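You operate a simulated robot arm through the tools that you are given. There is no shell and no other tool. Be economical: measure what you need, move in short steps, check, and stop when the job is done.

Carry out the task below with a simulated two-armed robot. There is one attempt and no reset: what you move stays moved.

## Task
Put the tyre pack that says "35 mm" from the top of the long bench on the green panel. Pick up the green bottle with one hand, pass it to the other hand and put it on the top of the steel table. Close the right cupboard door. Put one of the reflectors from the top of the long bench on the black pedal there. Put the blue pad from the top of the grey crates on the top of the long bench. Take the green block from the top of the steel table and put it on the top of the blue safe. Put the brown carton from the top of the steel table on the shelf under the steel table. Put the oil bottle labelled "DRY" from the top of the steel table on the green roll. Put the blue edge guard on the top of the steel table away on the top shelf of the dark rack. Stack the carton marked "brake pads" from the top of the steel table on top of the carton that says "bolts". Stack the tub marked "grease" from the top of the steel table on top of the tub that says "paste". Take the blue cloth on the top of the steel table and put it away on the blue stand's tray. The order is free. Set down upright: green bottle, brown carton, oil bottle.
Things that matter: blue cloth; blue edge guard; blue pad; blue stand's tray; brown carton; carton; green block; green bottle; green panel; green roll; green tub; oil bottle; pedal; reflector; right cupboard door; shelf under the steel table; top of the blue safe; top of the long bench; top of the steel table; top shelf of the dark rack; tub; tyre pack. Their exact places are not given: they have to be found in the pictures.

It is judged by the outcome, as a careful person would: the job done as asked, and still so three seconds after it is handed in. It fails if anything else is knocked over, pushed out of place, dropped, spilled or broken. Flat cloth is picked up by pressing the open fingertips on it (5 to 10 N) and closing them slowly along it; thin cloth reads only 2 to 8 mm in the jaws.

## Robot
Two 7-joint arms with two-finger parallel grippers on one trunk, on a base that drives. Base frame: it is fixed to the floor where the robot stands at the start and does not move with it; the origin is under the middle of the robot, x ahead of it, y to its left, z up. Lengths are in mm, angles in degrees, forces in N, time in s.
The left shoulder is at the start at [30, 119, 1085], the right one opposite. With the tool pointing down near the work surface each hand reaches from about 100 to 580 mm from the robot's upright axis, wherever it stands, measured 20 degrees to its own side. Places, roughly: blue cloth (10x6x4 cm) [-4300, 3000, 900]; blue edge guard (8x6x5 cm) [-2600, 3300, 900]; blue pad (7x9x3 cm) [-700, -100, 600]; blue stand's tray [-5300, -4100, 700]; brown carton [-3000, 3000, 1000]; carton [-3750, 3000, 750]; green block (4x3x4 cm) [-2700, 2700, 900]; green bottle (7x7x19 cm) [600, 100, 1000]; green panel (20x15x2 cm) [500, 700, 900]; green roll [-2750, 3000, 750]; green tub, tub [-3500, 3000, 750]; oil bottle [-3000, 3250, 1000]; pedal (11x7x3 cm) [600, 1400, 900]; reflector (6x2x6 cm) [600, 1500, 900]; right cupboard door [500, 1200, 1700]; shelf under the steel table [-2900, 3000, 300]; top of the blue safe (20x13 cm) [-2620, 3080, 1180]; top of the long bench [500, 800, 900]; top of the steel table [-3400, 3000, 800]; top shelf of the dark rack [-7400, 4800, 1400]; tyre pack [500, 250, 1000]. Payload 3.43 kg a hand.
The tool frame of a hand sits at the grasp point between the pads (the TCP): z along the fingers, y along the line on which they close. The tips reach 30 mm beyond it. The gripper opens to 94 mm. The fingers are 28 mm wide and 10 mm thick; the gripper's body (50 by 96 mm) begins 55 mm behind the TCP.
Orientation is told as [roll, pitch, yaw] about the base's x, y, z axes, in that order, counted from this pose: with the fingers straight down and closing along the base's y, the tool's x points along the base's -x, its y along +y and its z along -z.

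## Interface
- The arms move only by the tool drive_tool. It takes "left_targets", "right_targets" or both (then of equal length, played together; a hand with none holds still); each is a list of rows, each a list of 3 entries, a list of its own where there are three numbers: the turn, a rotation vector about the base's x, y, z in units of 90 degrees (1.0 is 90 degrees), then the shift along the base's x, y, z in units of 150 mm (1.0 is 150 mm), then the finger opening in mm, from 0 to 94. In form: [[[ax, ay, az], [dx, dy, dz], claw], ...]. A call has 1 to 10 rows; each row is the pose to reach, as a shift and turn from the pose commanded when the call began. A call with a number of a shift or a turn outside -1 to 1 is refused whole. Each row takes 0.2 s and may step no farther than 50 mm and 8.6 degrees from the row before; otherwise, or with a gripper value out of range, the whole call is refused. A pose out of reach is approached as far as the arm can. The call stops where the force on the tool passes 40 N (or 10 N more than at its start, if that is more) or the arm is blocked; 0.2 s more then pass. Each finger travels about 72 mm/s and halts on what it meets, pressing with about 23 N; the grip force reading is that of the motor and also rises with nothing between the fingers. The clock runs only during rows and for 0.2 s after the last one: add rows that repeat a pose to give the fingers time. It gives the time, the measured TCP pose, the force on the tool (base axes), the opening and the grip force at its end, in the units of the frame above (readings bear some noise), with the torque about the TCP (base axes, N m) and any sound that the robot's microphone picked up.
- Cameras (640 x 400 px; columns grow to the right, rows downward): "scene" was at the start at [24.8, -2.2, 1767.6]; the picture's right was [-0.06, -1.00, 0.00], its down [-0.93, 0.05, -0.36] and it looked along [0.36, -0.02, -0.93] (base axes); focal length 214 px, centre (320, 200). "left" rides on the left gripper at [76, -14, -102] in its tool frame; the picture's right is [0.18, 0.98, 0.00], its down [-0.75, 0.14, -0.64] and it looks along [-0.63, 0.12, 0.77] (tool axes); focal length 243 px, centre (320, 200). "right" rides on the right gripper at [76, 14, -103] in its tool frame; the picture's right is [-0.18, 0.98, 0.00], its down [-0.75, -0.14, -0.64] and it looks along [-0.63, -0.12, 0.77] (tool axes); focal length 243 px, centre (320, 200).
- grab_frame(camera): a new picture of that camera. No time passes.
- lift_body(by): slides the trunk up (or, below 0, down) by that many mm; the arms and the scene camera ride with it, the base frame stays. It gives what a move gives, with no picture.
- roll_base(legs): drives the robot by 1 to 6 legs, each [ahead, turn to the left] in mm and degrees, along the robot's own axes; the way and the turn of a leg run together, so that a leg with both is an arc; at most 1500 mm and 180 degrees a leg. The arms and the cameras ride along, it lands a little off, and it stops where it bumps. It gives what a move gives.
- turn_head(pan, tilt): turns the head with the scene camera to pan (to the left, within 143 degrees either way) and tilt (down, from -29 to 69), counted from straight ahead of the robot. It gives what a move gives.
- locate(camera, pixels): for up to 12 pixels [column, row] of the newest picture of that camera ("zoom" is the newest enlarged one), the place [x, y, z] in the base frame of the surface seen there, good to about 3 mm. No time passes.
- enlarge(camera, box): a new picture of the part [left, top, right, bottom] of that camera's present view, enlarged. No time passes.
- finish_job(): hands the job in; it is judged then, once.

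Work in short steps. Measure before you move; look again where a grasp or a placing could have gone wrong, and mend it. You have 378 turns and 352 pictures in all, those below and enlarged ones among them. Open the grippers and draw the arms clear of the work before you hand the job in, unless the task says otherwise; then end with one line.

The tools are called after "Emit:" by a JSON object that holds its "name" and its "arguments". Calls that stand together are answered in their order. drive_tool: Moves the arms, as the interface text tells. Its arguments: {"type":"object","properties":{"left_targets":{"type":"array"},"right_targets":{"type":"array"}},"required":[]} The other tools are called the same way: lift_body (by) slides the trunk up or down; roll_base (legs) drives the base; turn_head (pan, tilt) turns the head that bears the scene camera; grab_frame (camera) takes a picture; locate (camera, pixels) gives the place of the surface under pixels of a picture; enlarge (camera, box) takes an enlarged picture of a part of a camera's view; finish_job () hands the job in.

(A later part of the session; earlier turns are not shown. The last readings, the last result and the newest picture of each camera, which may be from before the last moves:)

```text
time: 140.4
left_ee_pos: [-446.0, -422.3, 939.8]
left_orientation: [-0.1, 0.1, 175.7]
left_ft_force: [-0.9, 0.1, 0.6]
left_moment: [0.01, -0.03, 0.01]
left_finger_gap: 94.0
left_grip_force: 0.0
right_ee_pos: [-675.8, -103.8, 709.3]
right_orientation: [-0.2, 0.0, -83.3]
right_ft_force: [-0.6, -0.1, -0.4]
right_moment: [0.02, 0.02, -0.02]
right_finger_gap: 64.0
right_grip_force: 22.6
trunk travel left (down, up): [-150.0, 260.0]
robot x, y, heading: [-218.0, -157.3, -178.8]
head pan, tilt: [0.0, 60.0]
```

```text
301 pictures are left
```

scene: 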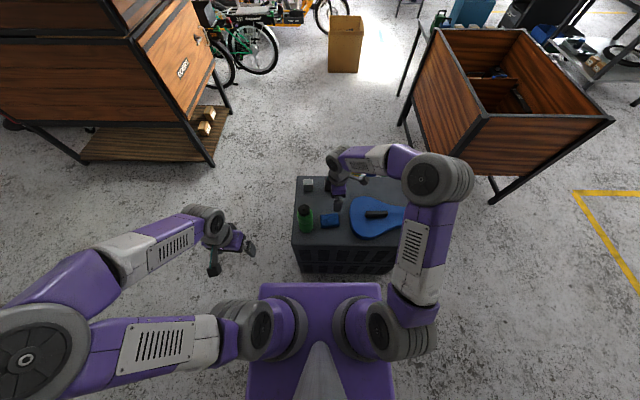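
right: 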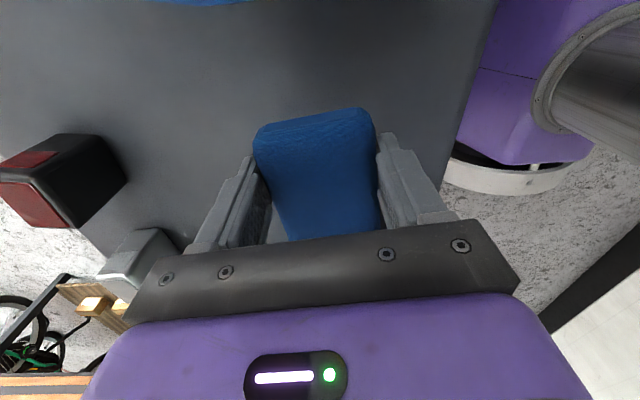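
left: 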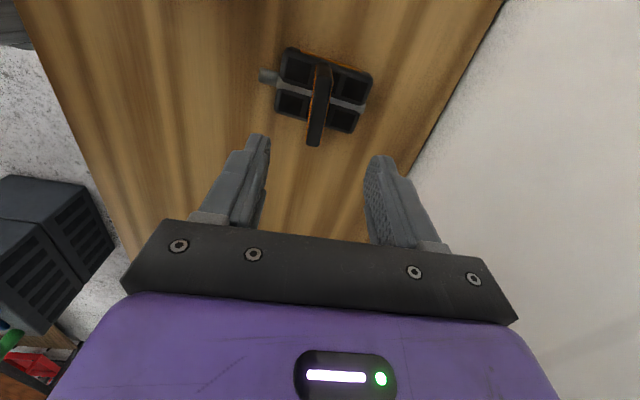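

The pad is held (gap 64). I raise the trunk, draw the hand in, and drive round to face the bench at y≈330.

Emit:
{"name": "lift_body", "arguments": {"by": 200}}

Emit:
{"name": "drive_tool", "arguments": {"right_targets": [[[0, 0, -0.09], [0.1, 0.1, 0.1], 45], [[0, 0, -0.18], [0.2, 0.2, 0.2], 45], [[0, 0, -0.27], [0.3, 0.3, 0.3], 45], [[0, 0, -0.36], [0.4, 0.4, 0.4], 45], [[0, 0, -0.45], [0.5, 0.5, 0.5], 45], [[0, 0, -0.54], [0.6, 0.6, 0.6], 45], [[0, 0, -0.63], [0.7, 0.65, 0.7], 45], [[0, 0, -0.72], [0.8, 0.7, 0.8], 45], [[0, 0, -0.81], [0.9, 0.75, 0.9], 45], [[0, 0, -0.9], [1.0, 0.8, 1.0], 45]]}}

Emit:
{"name": "roll_base", "arguments": {"legs": [[0, -91], [490, 0], [0, -90], [350, 0]]}}

Emit:
{"name": "grab_frame", "arguments": {"camera": "scene"}}

```text
time: 142.5
left_ee_pos: [-445.9, -421.9, 1139.5]
left_orientation: [-0.1, 0.1, 175.8]
left_ft_force: [0.0, -0.1, -0.1]
left_moment: [-0.01, 0.0, -0.02]
left_finger_gap: 93.9
left_grip_force: 0.0
right_ee_pos: [-676.1, -103.5, 907.9]
right_orientation: [-0.2, 0.1, -83.0]
right_ft_force: [0.4, -0.2, -0.4]
right_moment: [-0.03, -0.03, -0.01]
right_finger_gap: 64.0
right_grip_force: 23.3
trunk travel left (down, up): [-350.0, 60.0]
robot x, y, heading: [-215.9, -156.5, -179.1]
head pan, tilt: [0.0, 60.0]
```

```text
time: 144.7
left_ee_pos: [-444.9, -421.8, 1140.5]
left_orientation: [0.0, 0.1, 175.8]
left_ft_force: [-0.4, -0.5, 0.1]
left_moment: [0.0, 0.02, -0.03]
left_finger_gap: 94.2
left_grip_force: 0.0
right_ee_pos: [-527.3, 15.5, 1057.5]
right_orientation: [-0.1, 0.0, -164.4]
right_ft_force: [0.2, -0.8, -0.9]
right_moment: [-0.02, 0.01, 0.0]
right_finger_gap: 63.9
right_grip_force: 23.1
trunk travel left (down, up): [-350.0, 60.0]
robot x, y, heading: [-218.7, -156.3, -178.7]
head pan, tilt: [0.0, 60.0]
```

```text
time: 157.2
left_ee_pos: [356.4, 600.7, 1141.6]
left_orientation: [0.0, 0.0, -5.3]
left_ft_force: [0.3, 0.3, -0.6]
left_moment: [0.0, 0.0, -0.01]
left_finger_gap: 94.1
left_grip_force: 0.0
right_ee_pos: [430.1, 161.9, 1058.6]
right_orientation: [-0.3, 0.2, 14.6]
right_ft_force: [0.2, 0.3, -0.3]
right_moment: [-0.02, 0.0, -0.01]
right_finger_gap: 63.8
right_grip_force: 22.9
trunk travel left (down, up): [-350.0, 60.0]
robot x, y, heading: [128.5, 342.1, 0.1]
head pan, tilt: [0.0, 60.0]
```

```text
300 pictures are left
```

scene: 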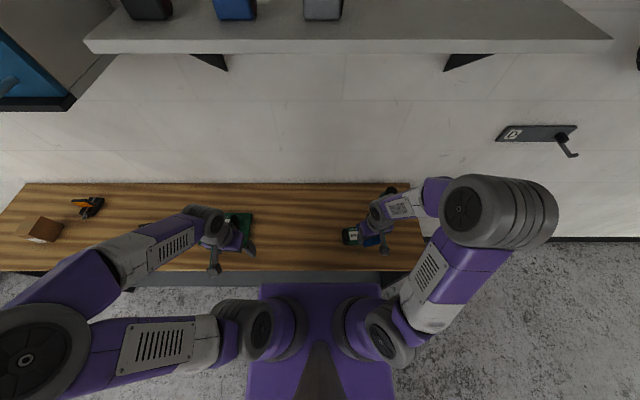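

I move the pad left to a free spot at (480,335), then lower it to TCP z≈934.

Emit:
{"name": "drive_tool", "arguments": {"right_targets": [[[0, 0, 0], [0.08, 0.25, 0], 45], [[0, 0, 0], [0.16, 0.5, 0], 45], [[0, 0, 0], [0.24, 0.75, 0], 45], [[0, 0, 0], [0.32, 1.0, 0], 45], [[0, 0, 0], [0.32, 1.0, -0.3], 45], [[0, 0, 0], [0.32, 1.0, -0.55], 45]]}}

Emit:
{"name": "drive_tool", "arguments": {"right_targets": [[[0, 0, 0], [0, 0.15, 0], 45], [[0, 0, 0], [0, 0.15, -0.2], 45], [[0, 0, 0], [0, 0.15, -0.24], 45]]}}

Emit:
{"name": "enlarge", "arguments": {"camera": "scene", "box": [260, 160, 420, 280]}}

```text
time: 158.6
left_ee_pos: [355.7, 600.9, 1140.4]
left_orientation: [-0.1, 0.1, -5.3]
left_ft_force: [1.2, -1.0, 0.1]
left_moment: [0.0, -0.04, 0.01]
left_finger_gap: 94.1
left_grip_force: 0.1
right_ee_pos: [479.0, 312.4, 976.1]
right_orientation: [-0.3, 0.0, 14.6]
right_ft_force: [0.1, 0.4, -1.7]
right_moment: [0.0, 0.01, -0.05]
right_finger_gap: 63.9
right_grip_force: 22.9
trunk travel left (down, up): [-350.0, 60.0]
robot x, y, heading: [123.2, 343.4, 0.2]
head pan, tilt: [0.0, 60.0]
```

```text
time: 159.4
left_ee_pos: [355.8, 601.2, 1139.9]
left_orientation: [0.0, 0.1, -5.3]
left_ft_force: [-0.1, -0.3, -0.3]
left_moment: [0.01, 0.02, 0.0]
left_finger_gap: 93.8
left_grip_force: 0.0
right_ee_pos: [476.9, 336.1, 940.9]
right_orientation: [-0.2, 0.1, 14.8]
right_ft_force: [-1.1, -0.2, -0.9]
right_moment: [-0.02, -0.01, 0.0]
right_finger_gap: 63.9
right_grip_force: 22.8
trunk travel left (down, up): [-350.0, 60.0]
robot x, y, heading: [122.6, 341.8, -0.1]
head pan, tilt: [0.0, 60.0]
```

```text
3.33 times, centred on (340, 220) of scene
```

zoom: 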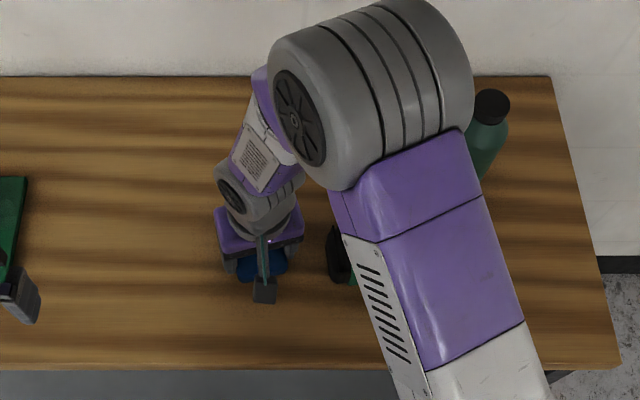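

Emit:
{"name": "drive_tool", "arguments": {"right_targets": [[[0, 0, 0], [0, 0, -0.03], 45], [[0, 0, 0], [0, 0, -0.05], 45], [[0, 0, 0], [0, 0, -0.05], 45]]}}

```text
time: 160.2
left_ee_pos: [355.6, 601.3, 1140.9]
left_orientation: [0.0, 0.0, -5.3]
left_ft_force: [0.8, -1.6, 0.1]
left_moment: [-0.02, -0.02, 0.0]
left_finger_gap: 94.0
left_grip_force: 0.2
right_ee_pos: [476.7, 334.1, 933.1]
right_orientation: [-0.2, 0.0, 14.7]
right_ft_force: [0.4, -1.4, 10.0]
right_moment: [0.26, 0.01, -0.02]
right_finger_gap: 64.1
right_grip_force: 22.7
trunk travel left (down, up): [-350.0, 60.0]
robot x, y, heading: [124.8, 343.5, -0.0]
head pan, tilt: [0.0, 60.0]
```

Pad touches the bench (10 N). I release it and rise.

Emit:
{"name": "drive_tool", "arguments": {"right_targets": [[[0, 0, 0], [0, 0, 0.02], 70], [[0, 0, 0], [0, 0, 0.02], 85], [[0, 0, 0], [0, 0, 0.02], 94], [[0, 0, 0], [0, 0, 0.25], 94], [[0, 0, 0], [0, 0, 0.55], 94], [[0, 0, 0], [0, 0, 0.85], 94], [[0, 0, 0], [0, 0, 1.0], 94]]}}

Emit:
{"name": "drive_tool", "arguments": {"right_targets": [[[0, 0, 0], [0, -0.25, 0.2], 94], [[0, 0, 0], [0, -0.5, 0.4], 94], [[0, 0, 0], [0, -0.75, 0.5], 94], [[0, 0, 0], [-0.1, -1.0, 0.5], 94]]}}

Emit:
{"name": "enlarge", "arguments": {"camera": "scene", "box": [260, 160, 420, 280]}}

Emit:
{"name": "grab_frame", "arguments": {"camera": "right"}}

```text
time: 161.8
left_ee_pos: [356.3, 600.1, 1140.3]
left_orientation: [-0.1, 0.1, -5.3]
left_ft_force: [0.1, -0.2, -0.3]
left_moment: [0.02, 0.0, -0.01]
left_finger_gap: 93.8
left_grip_force: 0.0
right_ee_pos: [477.1, 334.2, 1083.5]
right_orientation: [-0.3, 0.1, 14.8]
right_ft_force: [0.0, -0.9, 0.1]
right_moment: [-0.01, -0.01, -0.02]
right_finger_gap: 93.9
right_grip_force: 0.0
trunk travel left (down, up): [-350.0, 60.0]
robot x, y, heading: [124.7, 339.4, -0.1]
head pan, tilt: [0.0, 60.0]
```

```text
time: 162.8
left_ee_pos: [354.5, 598.9, 1139.4]
left_orientation: [0.0, 0.0, -5.3]
left_ft_force: [0.7, 1.0, 0.9]
left_moment: [0.03, -0.02, 0.01]
left_finger_gap: 94.0
left_grip_force: 0.0
right_ee_pos: [464.0, 181.9, 1157.3]
right_orientation: [-0.2, 0.0, 14.7]
right_ft_force: [-0.7, -0.4, -0.4]
right_moment: [0.01, -0.02, -0.03]
right_finger_gap: 94.1
right_grip_force: 0.1
trunk travel left (down, up): [-350.0, 60.0]
robot x, y, heading: [123.5, 343.4, -0.3]
head pan, tilt: [0.0, 60.0]
```

```text
3.33 times, centred on (340, 220) of scene
```

zoom: 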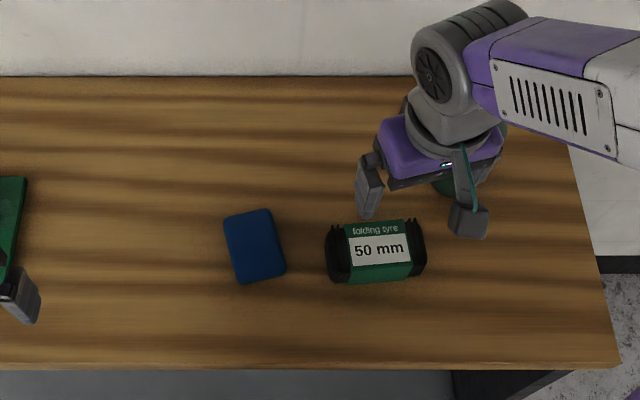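

```text
297 pictures are left
```

right: 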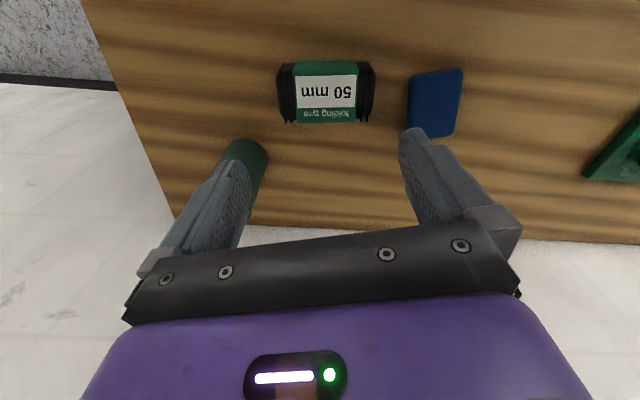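

The pad is on the bench. Next the bottle: I square the right hand (yaw 0) and move it toward the bottle to measure it.

Emit:
{"name": "drive_tool", "arguments": {"right_targets": [[[0, 0, -0.08], [0.0, -0.2, 0.2], 94], [[0, 0, -0.163], [0.0, -0.45, 0.35], 94], [[0, 0, -0.163], [0.0, -0.7, 0.35], 94]]}}

Emit:
{"name": "grab_frame", "arguments": {"camera": "right"}}

Emit:
{"name": "turn_head", "arguments": {"pan": -30, "tilt": 50}}

Emit:
{"name": "grab_frame", "arguments": {"camera": "scene"}}

```text
time: 163.6
left_ee_pos: [356.5, 600.0, 1139.8]
left_orientation: [0.0, 0.1, -5.3]
left_ft_force: [0.4, 0.2, 0.3]
left_moment: [0.01, 0.02, 0.0]
left_finger_gap: 93.7
left_grip_force: 0.1
right_ee_pos: [463.2, 76.9, 1209.8]
right_orientation: [-0.2, 0.0, -0.1]
right_ft_force: [0.2, 0.1, -0.5]
right_moment: [0.04, 0.01, 0.02]
right_finger_gap: 94.1
right_grip_force: 0.0
trunk travel left (down, up): [-350.0, 60.0]
robot x, y, heading: [124.2, 340.4, -0.1]
head pan, tilt: [0.0, 60.0]
```

```text
296 pictures are left
```

right: 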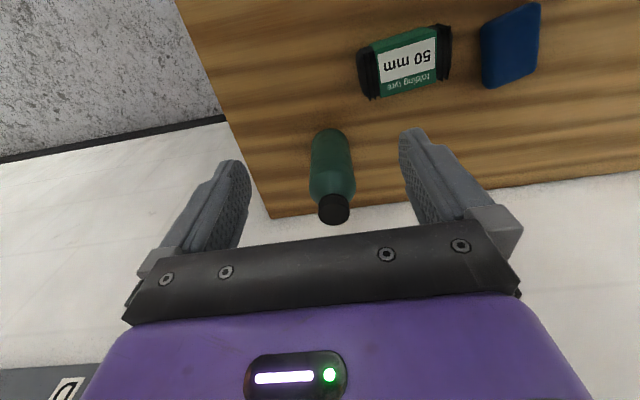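

```text
time: 164.6
left_ee_pos: [356.3, 599.9, 1140.3]
left_orientation: [0.0, 0.1, -5.3]
left_ft_force: [0.0, -0.8, 0.2]
left_moment: [0.0, 0.02, 0.01]
left_finger_gap: 94.3
left_grip_force: 0.1
right_ee_pos: [464.4, 77.5, 1210.0]
right_orientation: [-0.2, 0.1, 0.1]
right_ft_force: [0.1, -0.2, -0.6]
right_moment: [0.01, 0.02, -0.01]
right_finger_gap: 94.0
right_grip_force: 0.1
trunk travel left (down, up): [-350.0, 60.0]
robot x, y, heading: [122.9, 341.3, 0.1]
head pan, tilt: [-30.0, 50.0]
```

```text
295 pictures are left
```

scene: 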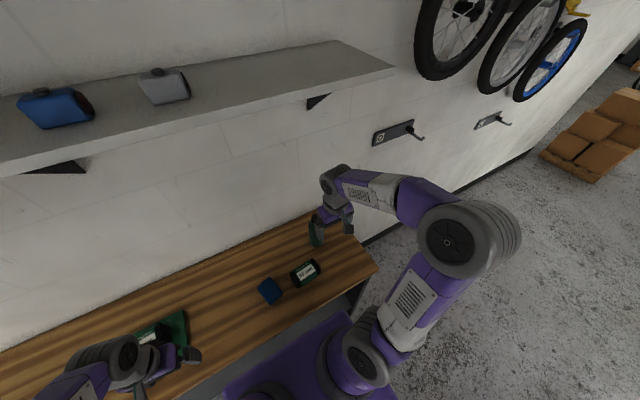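

Emit:
{"name": "enlarge", "arguments": {"camera": "right", "box": [280, 110, 392, 240]}}

Emit:
{"name": "locate", "arguments": {"camera": "right", "pixels": [[334, 213], [325, 200], [344, 200], [315, 180], [350, 175], [333, 150], [312, 150], [333, 185], [333, 195], [330, 135]]}}

```text
3.08 times, centred on (336, 175) of right
```

zoom: 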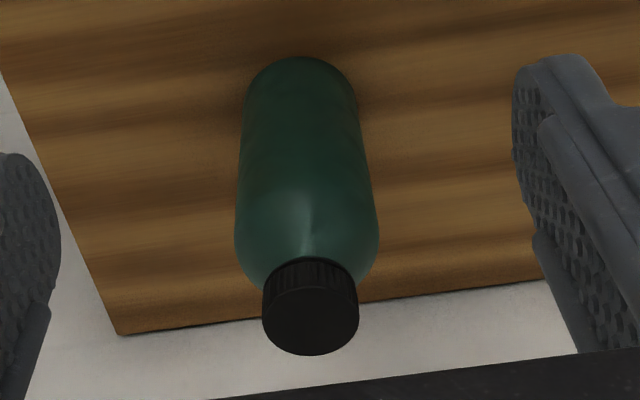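

```text
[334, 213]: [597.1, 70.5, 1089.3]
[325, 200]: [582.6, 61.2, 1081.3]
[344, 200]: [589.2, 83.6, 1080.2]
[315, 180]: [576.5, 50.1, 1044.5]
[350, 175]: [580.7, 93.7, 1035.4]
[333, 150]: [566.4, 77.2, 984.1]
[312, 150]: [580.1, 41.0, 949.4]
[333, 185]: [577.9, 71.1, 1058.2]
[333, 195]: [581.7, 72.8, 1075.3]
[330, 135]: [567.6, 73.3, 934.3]
```

Bottle axis (598,71), top 1090, radius ~32. I move over it and come straight down to TCP z≈1043.

Emit:
{"name": "drive_tool", "arguments": {"right_targets": [[[0, 0, 0], [0.3, -0.02, 0], 94], [[0, 0, 0], [0.6, -0.04, 0], 94], [[0, 0, 0], [0.89, -0.043, 0], 94], [[0, 0, 0], [0.89, -0.043, -0.2], 94], [[0, 0, 0], [0.89, -0.043, -0.4], 94]]}}

Emit:
{"name": "grab_frame", "arguments": {"camera": "right"}}

Emit:
{"name": "enlarge", "arguments": {"camera": "scene", "box": [260, 150, 400, 290]}}

```text
time: 165.8
left_ee_pos: [356.7, 601.0, 1139.0]
left_orientation: [0.0, 0.1, -5.3]
left_ft_force: [0.1, 0.1, 0.1]
left_moment: [-0.04, 0.0, -0.01]
left_finger_gap: 93.8
left_grip_force: 0.1
right_ee_pos: [597.0, 72.1, 1145.8]
right_orientation: [-0.2, 0.1, 0.0]
right_ft_force: [-0.1, -0.5, -0.5]
right_moment: [0.0, 0.03, 0.0]
right_finger_gap: 93.9
right_grip_force: 0.0
trunk travel left (down, up): [-350.0, 60.0]
robot x, y, heading: [123.1, 340.5, 0.1]
head pan, tilt: [-30.0, 50.0]
```

```text
293 pictures are left
```

right: 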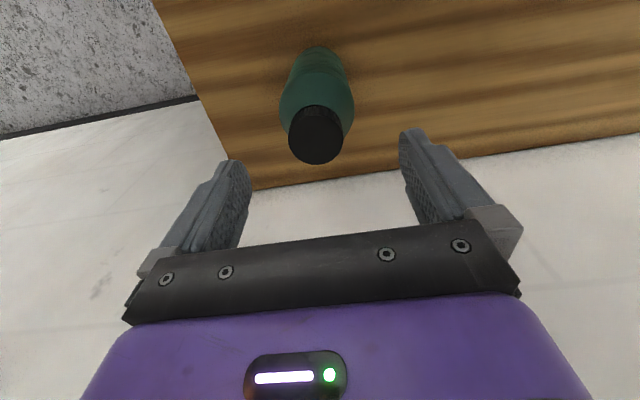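

```text
2.86 times, centred on (330, 220) of scene
```

zoom: 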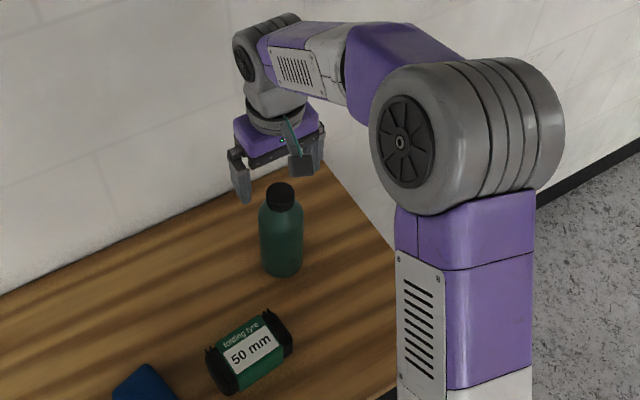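

Emit:
{"name": "locate", "arguments": {"camera": "right", "pixels": [[316, 135], [295, 130], [342, 130], [318, 110], [318, 160]]}}

Emit:
{"name": "drive_tool", "arguments": {"right_targets": [[[0, 0, 0], [0, 0, -0.2], 94], [[0, 0, 0], [0, 0, -0.4], 94], [[0, 0, 0], [0, 0, -0.55], 94], [[0, 0, 0], [0, 0, -0.68], 94]]}}

```text
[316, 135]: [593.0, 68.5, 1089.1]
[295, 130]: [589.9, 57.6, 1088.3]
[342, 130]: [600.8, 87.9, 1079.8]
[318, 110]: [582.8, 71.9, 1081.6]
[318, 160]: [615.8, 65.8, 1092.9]
```

```text
time: 166.8
left_ee_pos: [356.1, 601.0, 1139.9]
left_orientation: [0.0, 0.1, -5.3]
left_ft_force: [0.7, 0.2, 0.7]
left_moment: [-0.04, 0.01, 0.0]
left_finger_gap: 94.3
left_grip_force: 0.0
right_ee_pos: [595.8, 73.8, 1047.9]
right_orientation: [-0.2, 0.1, 0.0]
right_ft_force: [-0.7, -0.3, 0.9]
right_moment: [0.0, 0.0, 0.02]
right_finger_gap: 94.0
right_grip_force: 0.2
trunk travel left (down, up): [-350.0, 60.0]
robot x, y, heading: [124.4, 339.2, -0.1]
head pan, tilt: [-30.0, 50.0]
```

I close on the bottle and lift a little.

Emit:
{"name": "drive_tool", "arguments": {"right_targets": [[[0, 0, 0], [0.015, -0.01, -0.02], 85], [[0, 0, 0], [0.015, -0.01, -0.02], 70], [[0, 0, 0], [0.015, -0.01, -0.02], 55], [[0, 0, 0], [0.015, -0.01, -0.02], 40], [[0, 0, 0], [0.015, -0.01, -0.02], 40], [[0, 0, 0], [0.015, -0.01, 0.1], 40], [[0, 0, 0], [0.015, -0.01, 0.35], 40]]}}

Emit:
{"name": "grab_frame", "arguments": {"camera": "right"}}

```text
time: 168.4
left_ee_pos: [355.5, 600.9, 1140.0]
left_orientation: [0.1, 0.0, -5.3]
left_ft_force: [0.3, 0.1, 0.6]
left_moment: [0.0, -0.02, -0.02]
left_finger_gap: 94.0
left_grip_force: 0.1
right_ee_pos: [598.7, 73.5, 1099.4]
right_orientation: [-0.2, 0.1, 0.2]
right_ft_force: [-0.5, -0.4, -6.8]
right_moment: [-0.02, -0.01, -0.01]
right_finger_gap: 66.8
right_grip_force: 22.8
trunk travel left (down, up): [-350.0, 60.0]
robot x, y, heading: [126.2, 338.4, 0.0]
head pan, tilt: [-30.0, 50.0]
```

```text
291 pictures are left
```

right: 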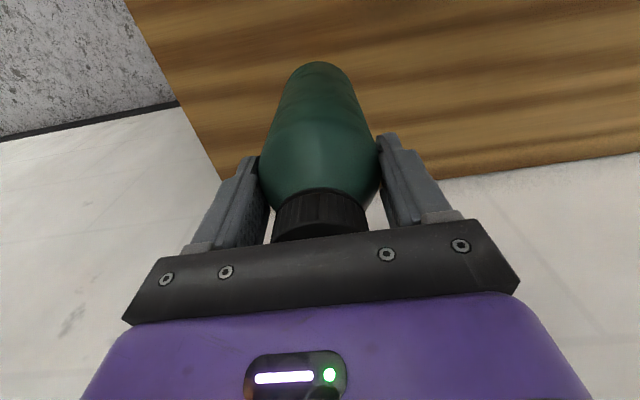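

The bottle is held upright (gap 67, 6.8 N). I raise it, draw it in, and back the base away from the bench for the hand-over.

Emit:
{"name": "drive_tool", "arguments": {"right_targets": [[[0, 0, 0], [0, 0, 0.25], 40], [[0, 0, 0], [-0.1, 0.2, 0.4], 40], [[0, 0, 0], [-0.25, 0.45, 0.4], 40], [[0, 0, 0], [-0.4, 0.7, 0.4], 40], [[0, 0, 0], [-0.5, 1.0, 0.4], 40]]}}

Emit:
{"name": "roll_base", "arguments": {"legs": [[-320, 0]]}}

Emit:
{"name": "turn_head", "arguments": {"pan": 0, "tilt": 50}}

Emit:
{"name": "grab_frame", "arguments": {"camera": "scene"}}

```text
time: 169.6
left_ee_pos: [357.0, 602.8, 1140.4]
left_orientation: [-0.1, 0.2, -5.2]
left_ft_force: [-0.1, 0.6, -0.2]
left_moment: [-0.05, 0.03, -0.03]
left_finger_gap: 94.0
left_grip_force: 0.0
right_ee_pos: [520.7, 226.5, 1161.6]
right_orientation: [-0.3, 0.1, 0.0]
right_ft_force: [-0.7, 0.9, -6.4]
right_moment: [-0.02, 0.0, 0.0]
right_finger_gap: 66.6
right_grip_force: 22.9
trunk travel left (down, up): [-350.0, 60.0]
robot x, y, heading: [126.4, 344.5, -0.1]
head pan, tilt: [-30.0, 50.0]
```

```text
time: 171.7
left_ee_pos: [38.7, 601.4, 1140.3]
left_orientation: [0.0, 0.2, -5.3]
left_ft_force: [-1.3, 0.5, 0.1]
left_moment: [0.0, -0.02, 0.01]
left_finger_gap: 94.0
left_grip_force: 0.1
right_ee_pos: [206.2, 225.4, 1161.0]
right_orientation: [-0.2, 0.1, 0.2]
right_ft_force: [0.7, 0.1, -6.3]
right_moment: [0.02, -0.01, 0.01]
right_finger_gap: 66.9
right_grip_force: 22.8
trunk travel left (down, up): [-350.0, 60.0]
robot x, y, heading: [-193.0, 341.7, 0.3]
head pan, tilt: [-30.0, 50.0]
```

```text
time: 172.6
left_ee_pos: [41.2, 601.6, 1140.1]
left_orientation: [0.0, 0.1, -5.2]
left_ft_force: [-0.2, -0.8, 0.5]
left_moment: [-0.01, -0.03, -0.02]
left_finger_gap: 93.7
left_grip_force: 0.1
right_ee_pos: [205.5, 224.4, 1160.8]
right_orientation: [-0.1, 0.2, 0.2]
right_ft_force: [0.0, 0.0, -6.9]
right_moment: [0.0, 0.02, 0.0]
right_finger_gap: 67.0
right_grip_force: 23.0
trunk travel left (down, up): [-350.0, 60.0]
robot x, y, heading: [-193.1, 340.2, 0.2]
head pan, tilt: [0.0, 50.0]
```

```text
290 pictures are left
```

scene: 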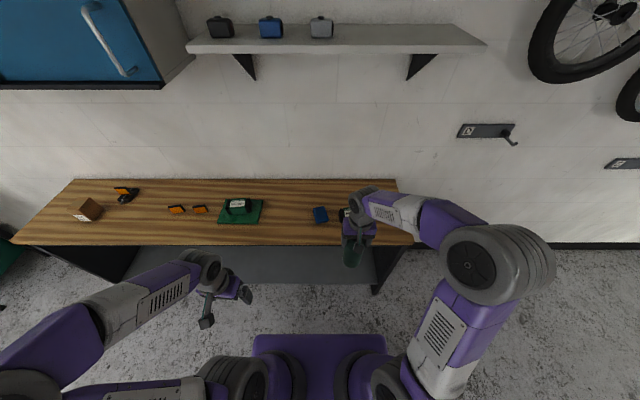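

I move the bottle nearer the middle and tilt the left hand 50° so it points forward-down.

Emit:
{"name": "drive_tool", "arguments": {"left_targets": [[[-0.008, -0.092, 0], [0.0, -0.1, 0], 94], [[-0.017, -0.184, 0], [0.0, -0.2, 0], 94], [[-0.025, -0.276, 0], [0.0, -0.35, 0], 94], [[-0.034, -0.368, 0], [0.0, -0.5, 0], 94], [[-0.042, -0.46, 0], [0.0, -0.65, 0], 94], [[-0.051, -0.554, 0], [0.0, -0.8, 0], 94]], "right_targets": [[[0, 0, 0], [0, 0.1, 0], 40], [[0, 0, 0], [0, 0.2, 0], 40], [[0, 0, 0], [0, 0.3, 0], 40], [[0, 0, 0], [0, 0.4, 0], 40], [[0, 0, 0], [0, 0.5, 0], 40], [[0, 0, 0], [0, 0.53, 0], 40]]}}

Emit:
{"name": "grab_frame", "arguments": {"camera": "scene"}}

Emit:
{"name": "grab_frame", "arguments": {"camera": "left"}}

```text
time: 174.0
left_ee_pos: [182.6, 456.2, 1253.7]
left_orientation: [0.7, -49.4, -6.1]
left_ft_force: [0.5, -2.0, 0.3]
left_moment: [0.01, 0.01, 0.08]
left_finger_gap: 94.1
left_grip_force: 0.0
left hand out of reach, approached as far as the arm can: row 1, 2, 3, 4, 5, 6
right_ee_pos: [206.8, 301.6, 1160.0]
right_orientation: [-0.3, 0.2, 0.2]
right_ft_force: [0.4, -0.5, -6.7]
right_moment: [0.02, 0.0, -0.01]
right_finger_gap: 66.4
right_grip_force: 22.8
trunk travel left (down, up): [-350.0, 60.0]
robot x, y, heading: [-193.3, 339.3, 0.2]
head pan, tilt: [0.0, 50.0]
```

```text
289 pictures are left
```

scene: 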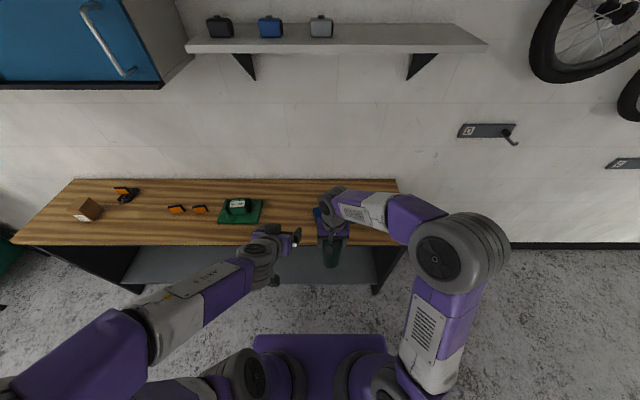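

```text
288 pictures are left
```

left: 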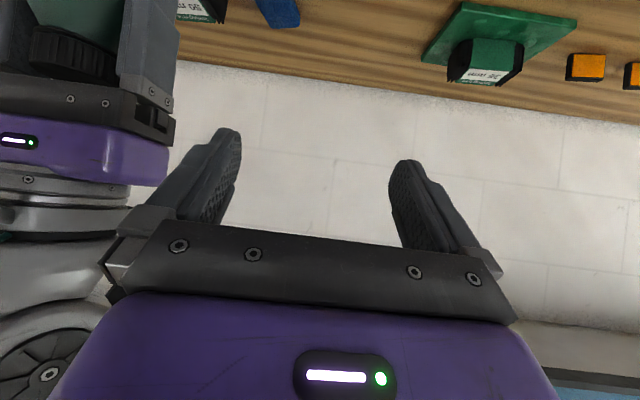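

The tilted hand can't come that close in, so I carry the bottle 120 mm farther out and shift the left hand forward.

Emit:
{"name": "drive_tool", "arguments": {"right_targets": [[[0, 0, 0], [0.25, 0, 0], 40], [[0, 0, 0], [0.5, 0, 0], 40], [[0, 0, 0], [0.75, 0, 0], 40], [[0, 0, 0], [0.85, 0, 0], 40]], "left_targets": [[[0, 0, 0], [0.2, 0, 0], 94], [[0, 0, 0], [0.4, 0, 0], 94], [[0, 0, 0], [0.6, 0, 0], 94], [[0, 0, 0], [0.8, 0, 0], 94]]}}

```text
time: 175.0
left_ee_pos: [298.3, 451.6, 1253.2]
left_orientation: [0.0, -49.9, -5.2]
left_ft_force: [0.5, -0.2, 0.2]
left_moment: [0.0, -0.02, -0.02]
left_finger_gap: 93.9
left_grip_force: 0.1
right_ee_pos: [333.5, 305.7, 1161.9]
right_orientation: [-0.2, 0.2, 0.2]
right_ft_force: [0.0, 0.1, -5.9]
right_moment: [-0.01, -0.02, 0.0]
right_finger_gap: 66.5
right_grip_force: 22.7
trunk travel left (down, up): [-350.0, 60.0]
robot x, y, heading: [-192.2, 339.7, 0.4]
head pan, tilt: [0.0, 50.0]
```

Emit:
{"name": "drive_tool", "arguments": {"left_targets": [[[0, 0, 0], [-0.15, 0.0, -0.2], 94], [[0, 0, 0], [-0.3, 0.0, -0.45], 94], [[0, 0, 0], [-0.33, 0.0, -0.72], 94]]}}

Emit:
{"name": "grab_frame", "arguments": {"camera": "left"}}

```text
time: 175.8
left_ee_pos: [246.3, 448.7, 1146.0]
left_orientation: [-0.2, -50.0, -5.0]
left_ft_force: [0.7, -0.8, -0.1]
left_moment: [0.0, 0.01, 0.01]
left_finger_gap: 93.9
left_grip_force: 0.0
right_ee_pos: [333.2, 306.3, 1161.2]
right_orientation: [-0.3, 0.1, 0.3]
right_ft_force: [0.8, 0.2, -5.8]
right_moment: [0.0, 0.01, 0.04]
right_finger_gap: 66.4
right_grip_force: 23.7
trunk travel left (down, up): [-350.0, 60.0]
robot x, y, heading: [-192.5, 341.9, 0.0]
head pan, tilt: [0.0, 50.0]
```

```text
287 pictures are left
```

left: 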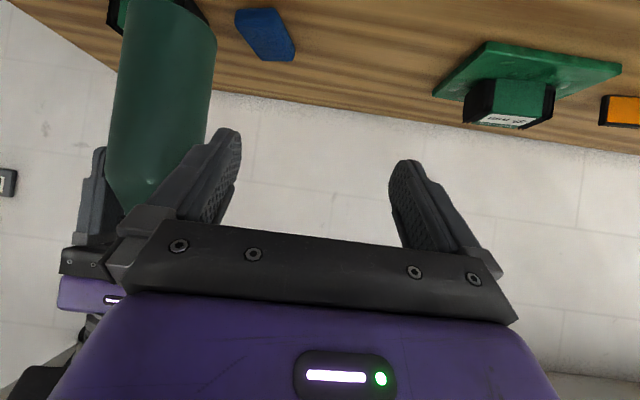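

Now slide left hand to be in line with the bottle (y≈313).

Emit:
{"name": "drive_tool", "arguments": {"left_targets": [[[0, 0, 0], [-0.05, -0.3, 0.0], 94], [[0, 0, 0], [-0.05, -0.6, 0.0], 94], [[0, 0, 0], [-0.03, -0.89, 0.0], 94]]}}

Emit:
{"name": "grab_frame", "arguments": {"camera": "left"}}

Emit:
{"name": "enlarge", "arguments": {"camera": "scene", "box": [240, 180, 400, 300]}}

```text
time: 176.6
left_ee_pos: [240.6, 314.3, 1148.3]
left_orientation: [0.0, -49.9, -5.3]
left_ft_force: [-0.3, -0.5, 0.5]
left_moment: [0.02, -0.01, -0.01]
left_finger_gap: 94.0
left_grip_force: 0.0
right_ee_pos: [333.1, 305.1, 1163.4]
right_orientation: [-0.2, 0.0, 0.2]
right_ft_force: [0.6, -0.1, -6.1]
right_moment: [-0.03, -0.02, 0.04]
right_finger_gap: 66.8
right_grip_force: 23.4
trunk travel left (down, up): [-350.0, 60.0]
robot x, y, heading: [-193.8, 344.4, 0.1]
head pan, tilt: [0.0, 50.0]
```

```text
286 pictures are left
```

left: 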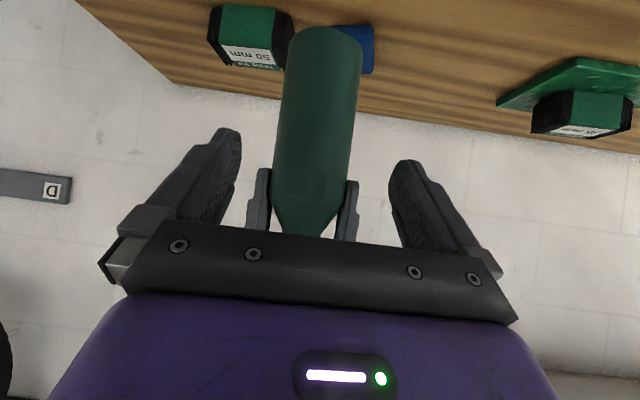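

```text
3.33 times, centred on (320, 240) of scene
```

zoom: 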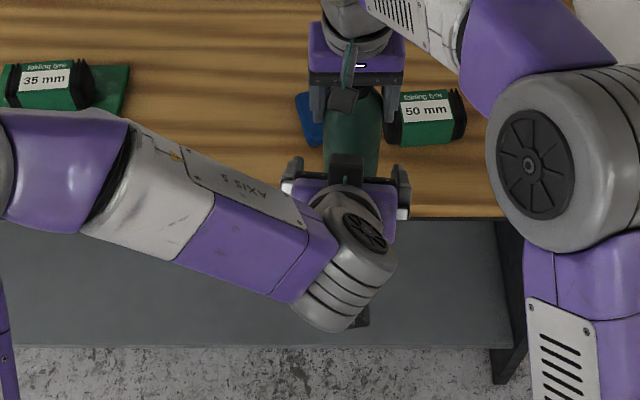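

The bottle is centred between the left fingers. I advance along the tool axis around the lower body.

Emit:
{"name": "drive_tool", "arguments": {"left_targets": [[[0, 0, 0], [0.2, -0.02, -0.163], 94], [[0, 0, 0], [0.4, -0.04, -0.325], 94], [[0, 0, 0], [0.52, -0.052, -0.42], 94], [[0, 0, 0], [0.61, -0.062, -0.5], 94]]}}

Emit:
{"name": "grab_frame", "arguments": {"camera": "left"}}

Emit:
{"name": "enlarge", "arguments": {"camera": "scene", "box": [240, 180, 400, 300]}}

```text
time: 177.6
left_ee_pos: [333.9, 303.5, 1069.4]
left_orientation: [-0.1, -49.9, -5.2]
left_ft_force: [-16.2, 2.1, 7.1]
left_moment: [-0.12, -1.05, 0.04]
left_finger_gap: 93.8
left_grip_force: 0.0
right_ee_pos: [334.2, 305.3, 1162.3]
right_orientation: [-0.2, -0.1, 0.2]
right_ft_force: [15.9, -1.3, -13.7]
right_moment: [-0.01, -0.29, -0.04]
right_finger_gap: 66.7
right_grip_force: 23.3
trunk travel left (down, up): [-350.0, 60.0]
robot x, y, heading: [-192.6, 340.6, 0.3]
head pan, tilt: [0.0, 50.0]
```

```text
284 pictures are left
```

left: 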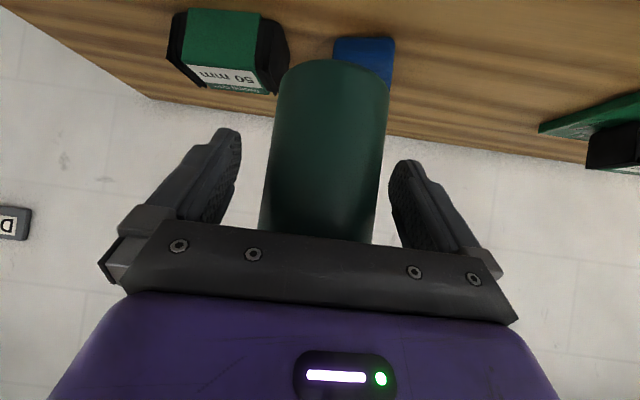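

```text
3.33 times, centred on (320, 240) of scene
```

zoom: 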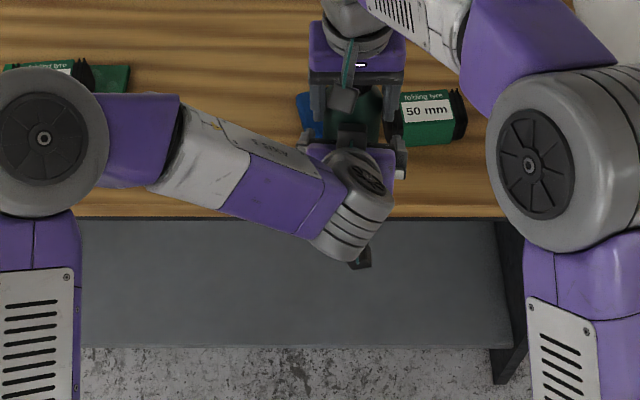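

The palm touches the bottle (16 N). I back off 12 mm and then close.

Emit:
{"name": "drive_tool", "arguments": {"left_targets": [[[0, 0, 0], [-0.065, 0.006, 0.05], 94], [[0, 0, 0], [-0.065, 0.006, 0.05], 94]]}}

```text
time: 178.2
left_ee_pos: [324.3, 305.3, 1077.6]
left_orientation: [-0.1, -50.0, -5.1]
left_ft_force: [0.0, 0.0, 0.1]
left_moment: [0.01, -0.01, -0.02]
left_finger_gap: 94.1
left_grip_force: 0.1
right_ee_pos: [332.1, 304.6, 1162.6]
right_orientation: [-0.1, 0.2, 0.1]
right_ft_force: [0.4, 0.4, -5.2]
right_moment: [-0.04, 0.12, -0.01]
right_finger_gap: 66.2
right_grip_force: 23.0
trunk travel left (down, up): [-350.0, 60.0]
robot x, y, heading: [-195.3, 340.9, 0.2]
head pan, tilt: [0.0, 50.0]
```

Emit:
{"name": "drive_tool", "arguments": {"left_targets": [[[0, 0, 0], [0, 0, 0], 80], [[0, 0, 0], [0, 0, 0], 65], [[0, 0, 0], [0, 0, 0], 50], [[0, 0, 0], [0, 0, 0], 40], [[0, 0, 0], [0, 0, 0], 40]]}}

Emit:
{"name": "grab_frame", "arguments": {"camera": "left"}}

```text
time: 179.4
left_ee_pos: [324.6, 308.2, 1077.9]
left_orientation: [-0.1, -50.1, -5.0]
left_ft_force: [3.2, 7.8, -0.1]
left_moment: [-0.09, 0.15, 0.24]
left_finger_gap: 66.7
left_grip_force: 23.2
right_ee_pos: [332.6, 304.8, 1162.4]
right_orientation: [-0.2, 0.2, 0.2]
right_ft_force: [-2.8, -6.9, -4.0]
right_moment: [-0.55, 0.26, -0.12]
right_finger_gap: 66.4
right_grip_force: 23.4
trunk travel left (down, up): [-350.0, 60.0]
robot x, y, heading: [-194.4, 343.7, 0.0]
head pan, tilt: [0.0, 50.0]
```

```text
282 pictures are left
```

left: 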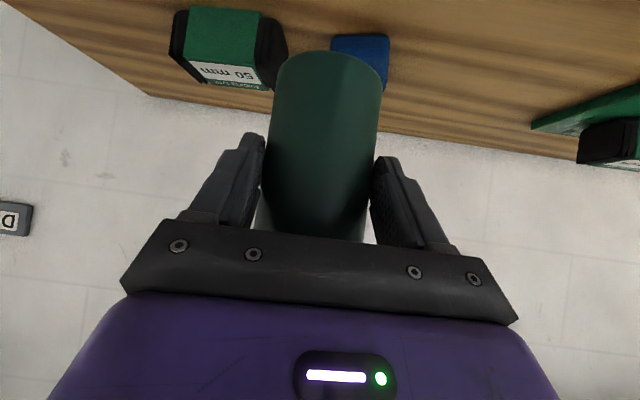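

Both hands grip it (left gap 67). I now open the right hand and raise it clear.

Emit:
{"name": "drive_tool", "arguments": {"right_targets": [[[0, 0, 0], [0, 0, 0], 75], [[0, 0, 0], [0, 0, 0], 88], [[0, 0, 0], [0, 0, 0], 94], [[0, 0, 0], [0, 0, 0.2], 94], [[0, 0, 0], [0, 0, 0.45], 94], [[0, 0, 0], [0, 0, 0.7], 94], [[0, 0, 0], [0, 0, 1.0], 94]]}}

Emit:
{"name": "drive_tool", "arguments": {"right_targets": [[[0, 0, 0], [0, -0.3, 0], 94], [[0, 0, 0], [0, -0.6, 0], 94], [[0, 0, 0], [0, -0.9, -0.1], 94], [[0, 0, 0], [-0.2, -1.0, -0.4], 94], [[0, 0, 0], [-0.4, -1.0, -0.6], 94]]}}

Emit:
{"name": "grab_frame", "arguments": {"camera": "scene"}}

```text
time: 181.0
left_ee_pos: [323.5, 306.4, 1079.4]
left_orientation: [0.0, -50.0, -5.2]
left_ft_force: [0.4, 0.1, -0.7]
left_moment: [0.0, 0.15, 0.01]
left_finger_gap: 66.8
left_grip_force: 22.8
right_ee_pos: [333.6, 303.3, 1315.3]
right_orientation: [-0.2, 0.1, 0.2]
right_ft_force: [-0.4, -0.3, 0.3]
right_moment: [0.0, -0.03, 0.01]
right_finger_gap: 94.0
right_grip_force: 0.0
trunk travel left (down, up): [-350.0, 60.0]
robot x, y, heading: [-195.5, 342.5, 0.3]
head pan, tilt: [0.0, 50.0]
```

```text
refused: row 4 steps farther than a row can; nothing moved
```

```text
281 pictures are left
```

scene: 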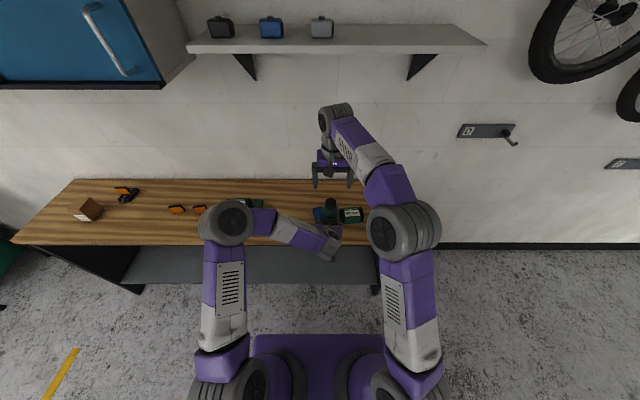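

Emit:
{"name": "drive_tool", "arguments": {"right_targets": [[[0, 0, 0], [0, -0.3, 0], 94], [[0, 0, 0], [0, -0.6, 0], 94], [[0, 0, 0], [0, -0.9, -0.1], 94], [[0, 0, 0], [-0.15, -1.0, -0.3], 94], [[0, 0, 0], [-0.3, -1.0, -0.5], 94], [[0, 0, 0], [-0.45, -1.0, -0.7], 94]]}}

Emit:
{"name": "enlarge", "arguments": {"camera": "scene", "box": [240, 160, 400, 280]}}

Emit:
{"name": "grab_frame", "arguments": {"camera": "left"}}

```text
time: 182.4
left_ee_pos: [322.0, 305.4, 1078.4]
left_orientation: [-0.1, -50.0, -5.3]
left_ft_force: [-1.1, -0.1, 0.1]
left_moment: [0.02, 0.16, 0.01]
left_finger_gap: 66.8
left_grip_force: 22.9
right_ee_pos: [267.8, 150.9, 1207.8]
right_orientation: [-0.3, 0.0, 0.2]
right_ft_force: [0.2, 0.4, 0.6]
right_moment: [-0.02, 0.01, -0.02]
right_finger_gap: 94.0
right_grip_force: 0.0
trunk travel left (down, up): [-350.0, 60.0]
robot x, y, heading: [-193.3, 344.1, 0.3]
head pan, tilt: [0.0, 50.0]
```

```text
3.33 times, centred on (320, 220) of scene
```

zoom: 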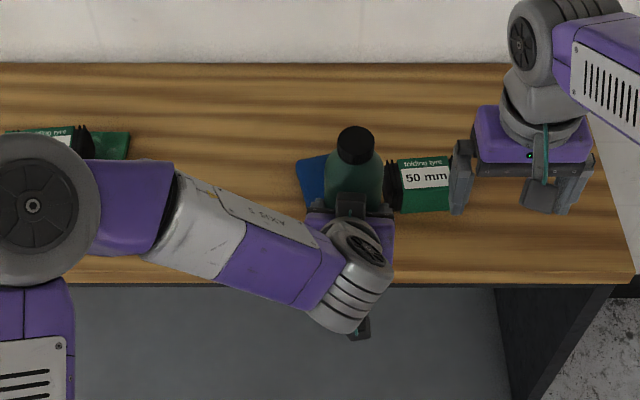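

```text
279 pictures are left
```

left: 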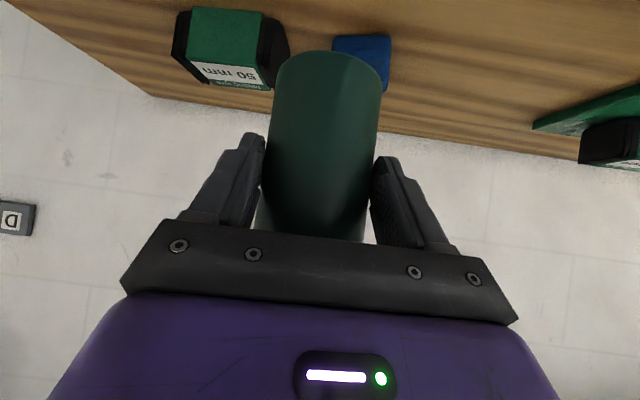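

The bottle is held alone by the left hand. I now drive toward the steel table: north to y≈1850, then west.

Emit:
{"name": "roll_base", "arguments": {"legs": [[0, 90], [1500, 0], [0, 90], [900, 0]]}}

Emit:
{"name": "turn_head", "arguments": {"pan": -25, "tilt": 20}}

Emit:
{"name": "grab_frame", "arguments": {"camera": "scene"}}

```text
time: 201.7
left_ee_pos: [-1648.8, 1834.9, 1077.0]
left_orientation: [-0.1, -50.0, 175.4]
left_ft_force: [-0.2, 0.2, 0.6]
left_moment: [0.02, -0.17, -0.02]
left_finger_gap: 66.8
left_grip_force: 22.9
right_ee_pos: [-1593.9, 1988.8, 1208.3]
right_orientation: [-0.3, 0.1, -179.3]
right_ft_force: [-0.3, -0.1, -0.2]
right_moment: [-0.01, 0.0, -0.01]
right_finger_gap: 94.2
right_grip_force: 0.0
trunk travel left (down, up): [-350.0, 60.0]
robot x, y, heading: [-1134.9, 1804.1, -179.1]
head pan, tilt: [0.0, 50.0]
```

```text
time: 202.7
left_ee_pos: [-1647.7, 1834.5, 1078.4]
left_orientation: [-0.1, -50.0, 175.3]
left_ft_force: [0.6, -0.3, -0.5]
left_moment: [-0.02, -0.16, -0.01]
left_finger_gap: 66.4
left_grip_force: 23.0
right_ee_pos: [-1593.9, 1987.7, 1207.3]
right_orientation: [-0.2, 0.1, -179.3]
right_ft_force: [0.0, -0.1, 0.2]
right_moment: [0.0, -0.02, 0.02]
right_finger_gap: 94.2
right_grip_force: 0.1
trunk travel left (down, up): [-350.0, 60.0]
robot x, y, heading: [-1129.1, 1805.0, -179.2]
head pan, tilt: [-25.0, 20.0]
```

```text
278 pictures are left
```

scene: 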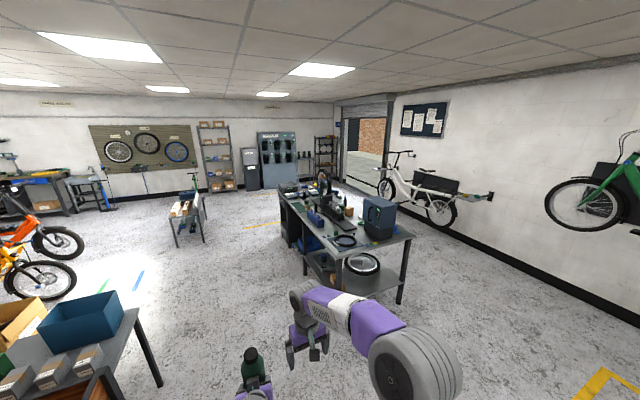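

Emit:
{"name": "enlarge", "arguments": {"camera": "scene", "box": [264, 165, 424, 315]}}

Emit:
{"name": "locate", "arguments": {"camera": "scene", "pixels": [[412, 237], [332, 258], [283, 200], [399, 303], [366, 210], [395, 212], [200, 240], [313, 222]]}}

```text
2.67 times, centred on (344, 240) of scene
```

zoom: 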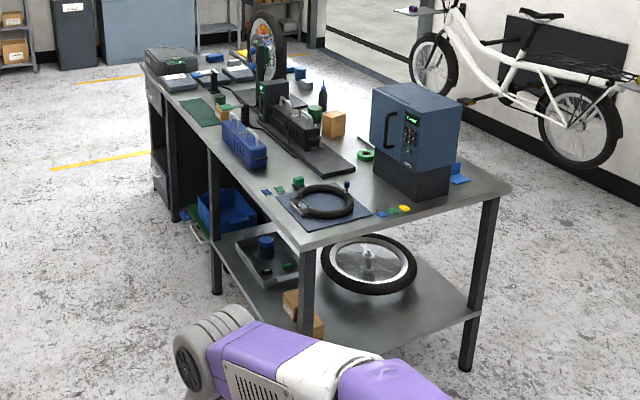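

```text
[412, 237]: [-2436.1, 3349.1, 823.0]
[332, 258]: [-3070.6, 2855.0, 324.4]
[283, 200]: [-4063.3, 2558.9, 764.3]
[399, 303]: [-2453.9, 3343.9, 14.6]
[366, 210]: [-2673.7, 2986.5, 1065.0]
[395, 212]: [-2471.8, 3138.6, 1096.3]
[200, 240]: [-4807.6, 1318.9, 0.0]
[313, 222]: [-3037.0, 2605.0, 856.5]
```

The steel table spans x -2440…-4400, y 2600…3350, top ≈823. I drive to face it at x≈-2850.

Emit:
{"name": "roll_base", "arguments": {"legs": [[1500, 0], [250, 0], [0, -91], [250, 0]]}}

Emit:
{"name": "turn_head", "arguments": {"pan": 0, "tilt": 40}}

Emit:
{"name": "grab_frame", "arguments": {"camera": "scene"}}

```text
time: 216.7
left_ee_pos: [-2818.3, 2571.8, 1078.4]
left_orientation: [-0.1, -49.9, 83.7]
left_ft_force: [-0.3, 0.3, -5.3]
left_moment: [-0.16, 0.01, 0.01]
left_finger_gap: 66.3
left_grip_force: 23.0
right_ee_pos: [-2666.8, 2514.1, 1208.5]
right_orientation: [-0.2, 0.2, 89.1]
right_ft_force: [1.6, -0.2, -0.8]
right_moment: [0.01, 0.03, 0.01]
right_finger_gap: 94.1
right_grip_force: 0.1
trunk travel left (down, up): [-350.0, 60.0]
robot x, y, heading: [-2866.5, 2057.5, 89.2]
head pan, tilt: [-25.0, 20.0]
```

```text
time: 217.6
left_ee_pos: [-2819.7, 2571.7, 1078.0]
left_orientation: [-0.1, -49.9, 83.7]
left_ft_force: [1.2, 0.2, -6.6]
left_moment: [-0.14, 0.02, 0.01]
left_finger_gap: 66.4
left_grip_force: 22.6
right_ee_pos: [-2665.9, 2514.0, 1209.8]
right_orientation: [-0.2, 0.1, 89.1]
right_ft_force: [-1.2, 0.3, 0.7]
right_moment: [-0.03, 0.03, 0.02]
right_finger_gap: 94.0
right_grip_force: 0.1
trunk travel left (down, up): [-350.0, 60.0]
robot x, y, heading: [-2864.8, 2056.8, 89.1]
head pan, tilt: [0.0, 40.0]
```

```text
276 pictures are left
```

scene: 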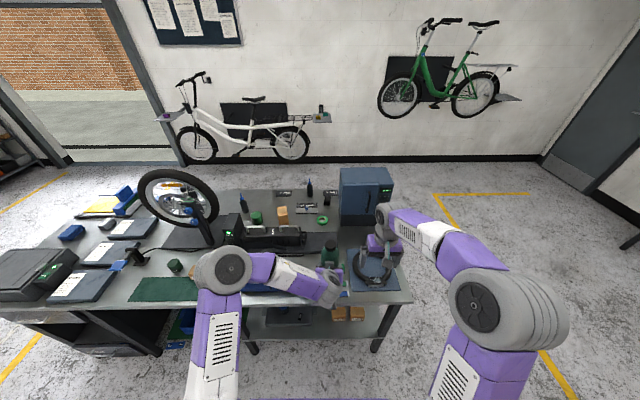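

Emit:
{"name": "enlarge", "arguments": {"camera": "scene", "box": [200, 160, 424, 310]}}

Emit:
{"name": "enlarge", "arguments": {"camera": "scene", "box": [0, 160, 224, 310]}}

```text
2.67 times, centred on (312, 235) of scene
```

zoom: 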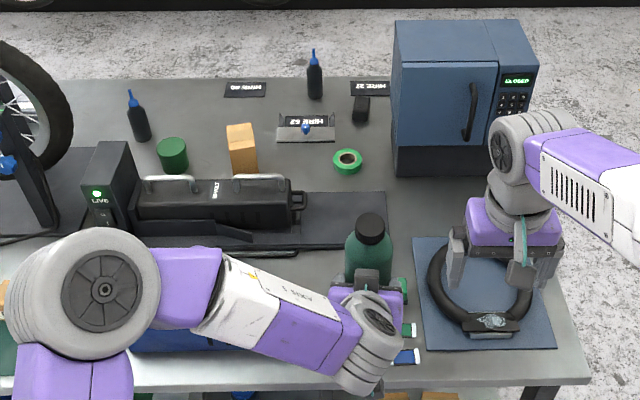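

```text
2.67 times, centred on (112, 235) of scene
```

zoom: 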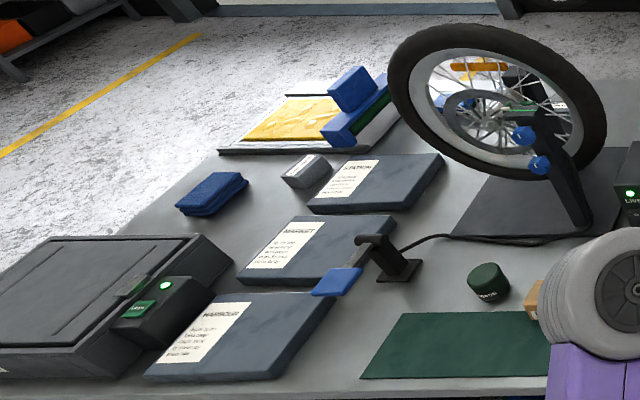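

Emit:
{"name": "drive_tool", "arguments": {"left_targets": [[[0, 0, 0], [-0.2, 0, 0.2], 40], [[0, 0, 0], [-0.4, 0, 0.4], 40], [[0, 0, 0], [-0.6, 0, 0.6], 40], [[0, 0, 0], [-0.8, 0, 0.8], 40], [[0, 0, 0], [-1.0, 0, 0.9], 40]]}}

Emit:
{"name": "enlarge", "arguments": {"camera": "scene", "box": [280, 210, 440, 320]}}

```text
time: 218.8
left_ee_pos: [-2967.3, 2571.8, 1214.1]
left_orientation: [-0.2, -50.0, 83.7]
left_ft_force: [-0.6, 0.1, -6.0]
left_moment: [-0.2, -0.02, -0.01]
left_finger_gap: 66.4
left_grip_force: 22.7
right_ee_pos: [-2667.1, 2513.4, 1208.7]
right_orientation: [-0.2, 0.1, 89.2]
right_ft_force: [0.4, -1.1, 0.9]
right_moment: [0.01, 0.01, 0.04]
right_finger_gap: 94.1
right_grip_force: 0.0
trunk travel left (down, up): [-350.0, 60.0]
robot x, y, heading: [-2866.0, 2055.4, 89.1]
head pan, tilt: [0.0, 40.0]
```

```text
3.64 times, centred on (360, 265) of scene
```

zoom: 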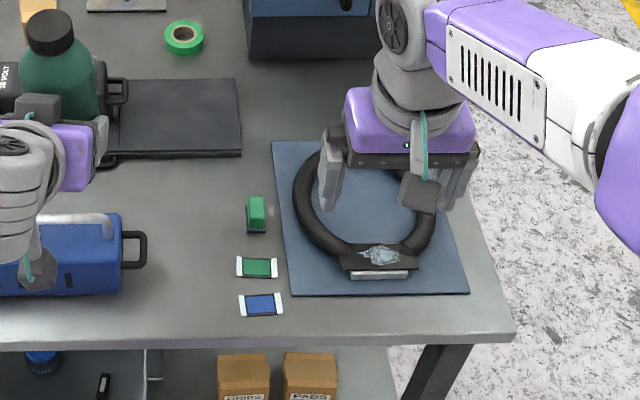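

Emit:
{"name": "locate", "arguments": {"camera": "zoom", "pixels": [[256, 210], [257, 268], [261, 305], [200, 160], [240, 155], [275, 145], [200, 220], [200, 300], [145, 250], [183, 38], [200, 340], [290, 290]]}}

```text
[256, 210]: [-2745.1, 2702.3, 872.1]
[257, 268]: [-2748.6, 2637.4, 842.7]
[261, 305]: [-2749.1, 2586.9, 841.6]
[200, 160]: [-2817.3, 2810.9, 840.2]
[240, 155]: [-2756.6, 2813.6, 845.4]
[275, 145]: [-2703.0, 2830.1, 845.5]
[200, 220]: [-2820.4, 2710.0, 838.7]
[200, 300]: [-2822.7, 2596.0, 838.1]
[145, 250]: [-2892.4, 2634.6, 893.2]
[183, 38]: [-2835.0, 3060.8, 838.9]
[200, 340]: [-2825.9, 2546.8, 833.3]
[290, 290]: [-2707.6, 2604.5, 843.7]
```

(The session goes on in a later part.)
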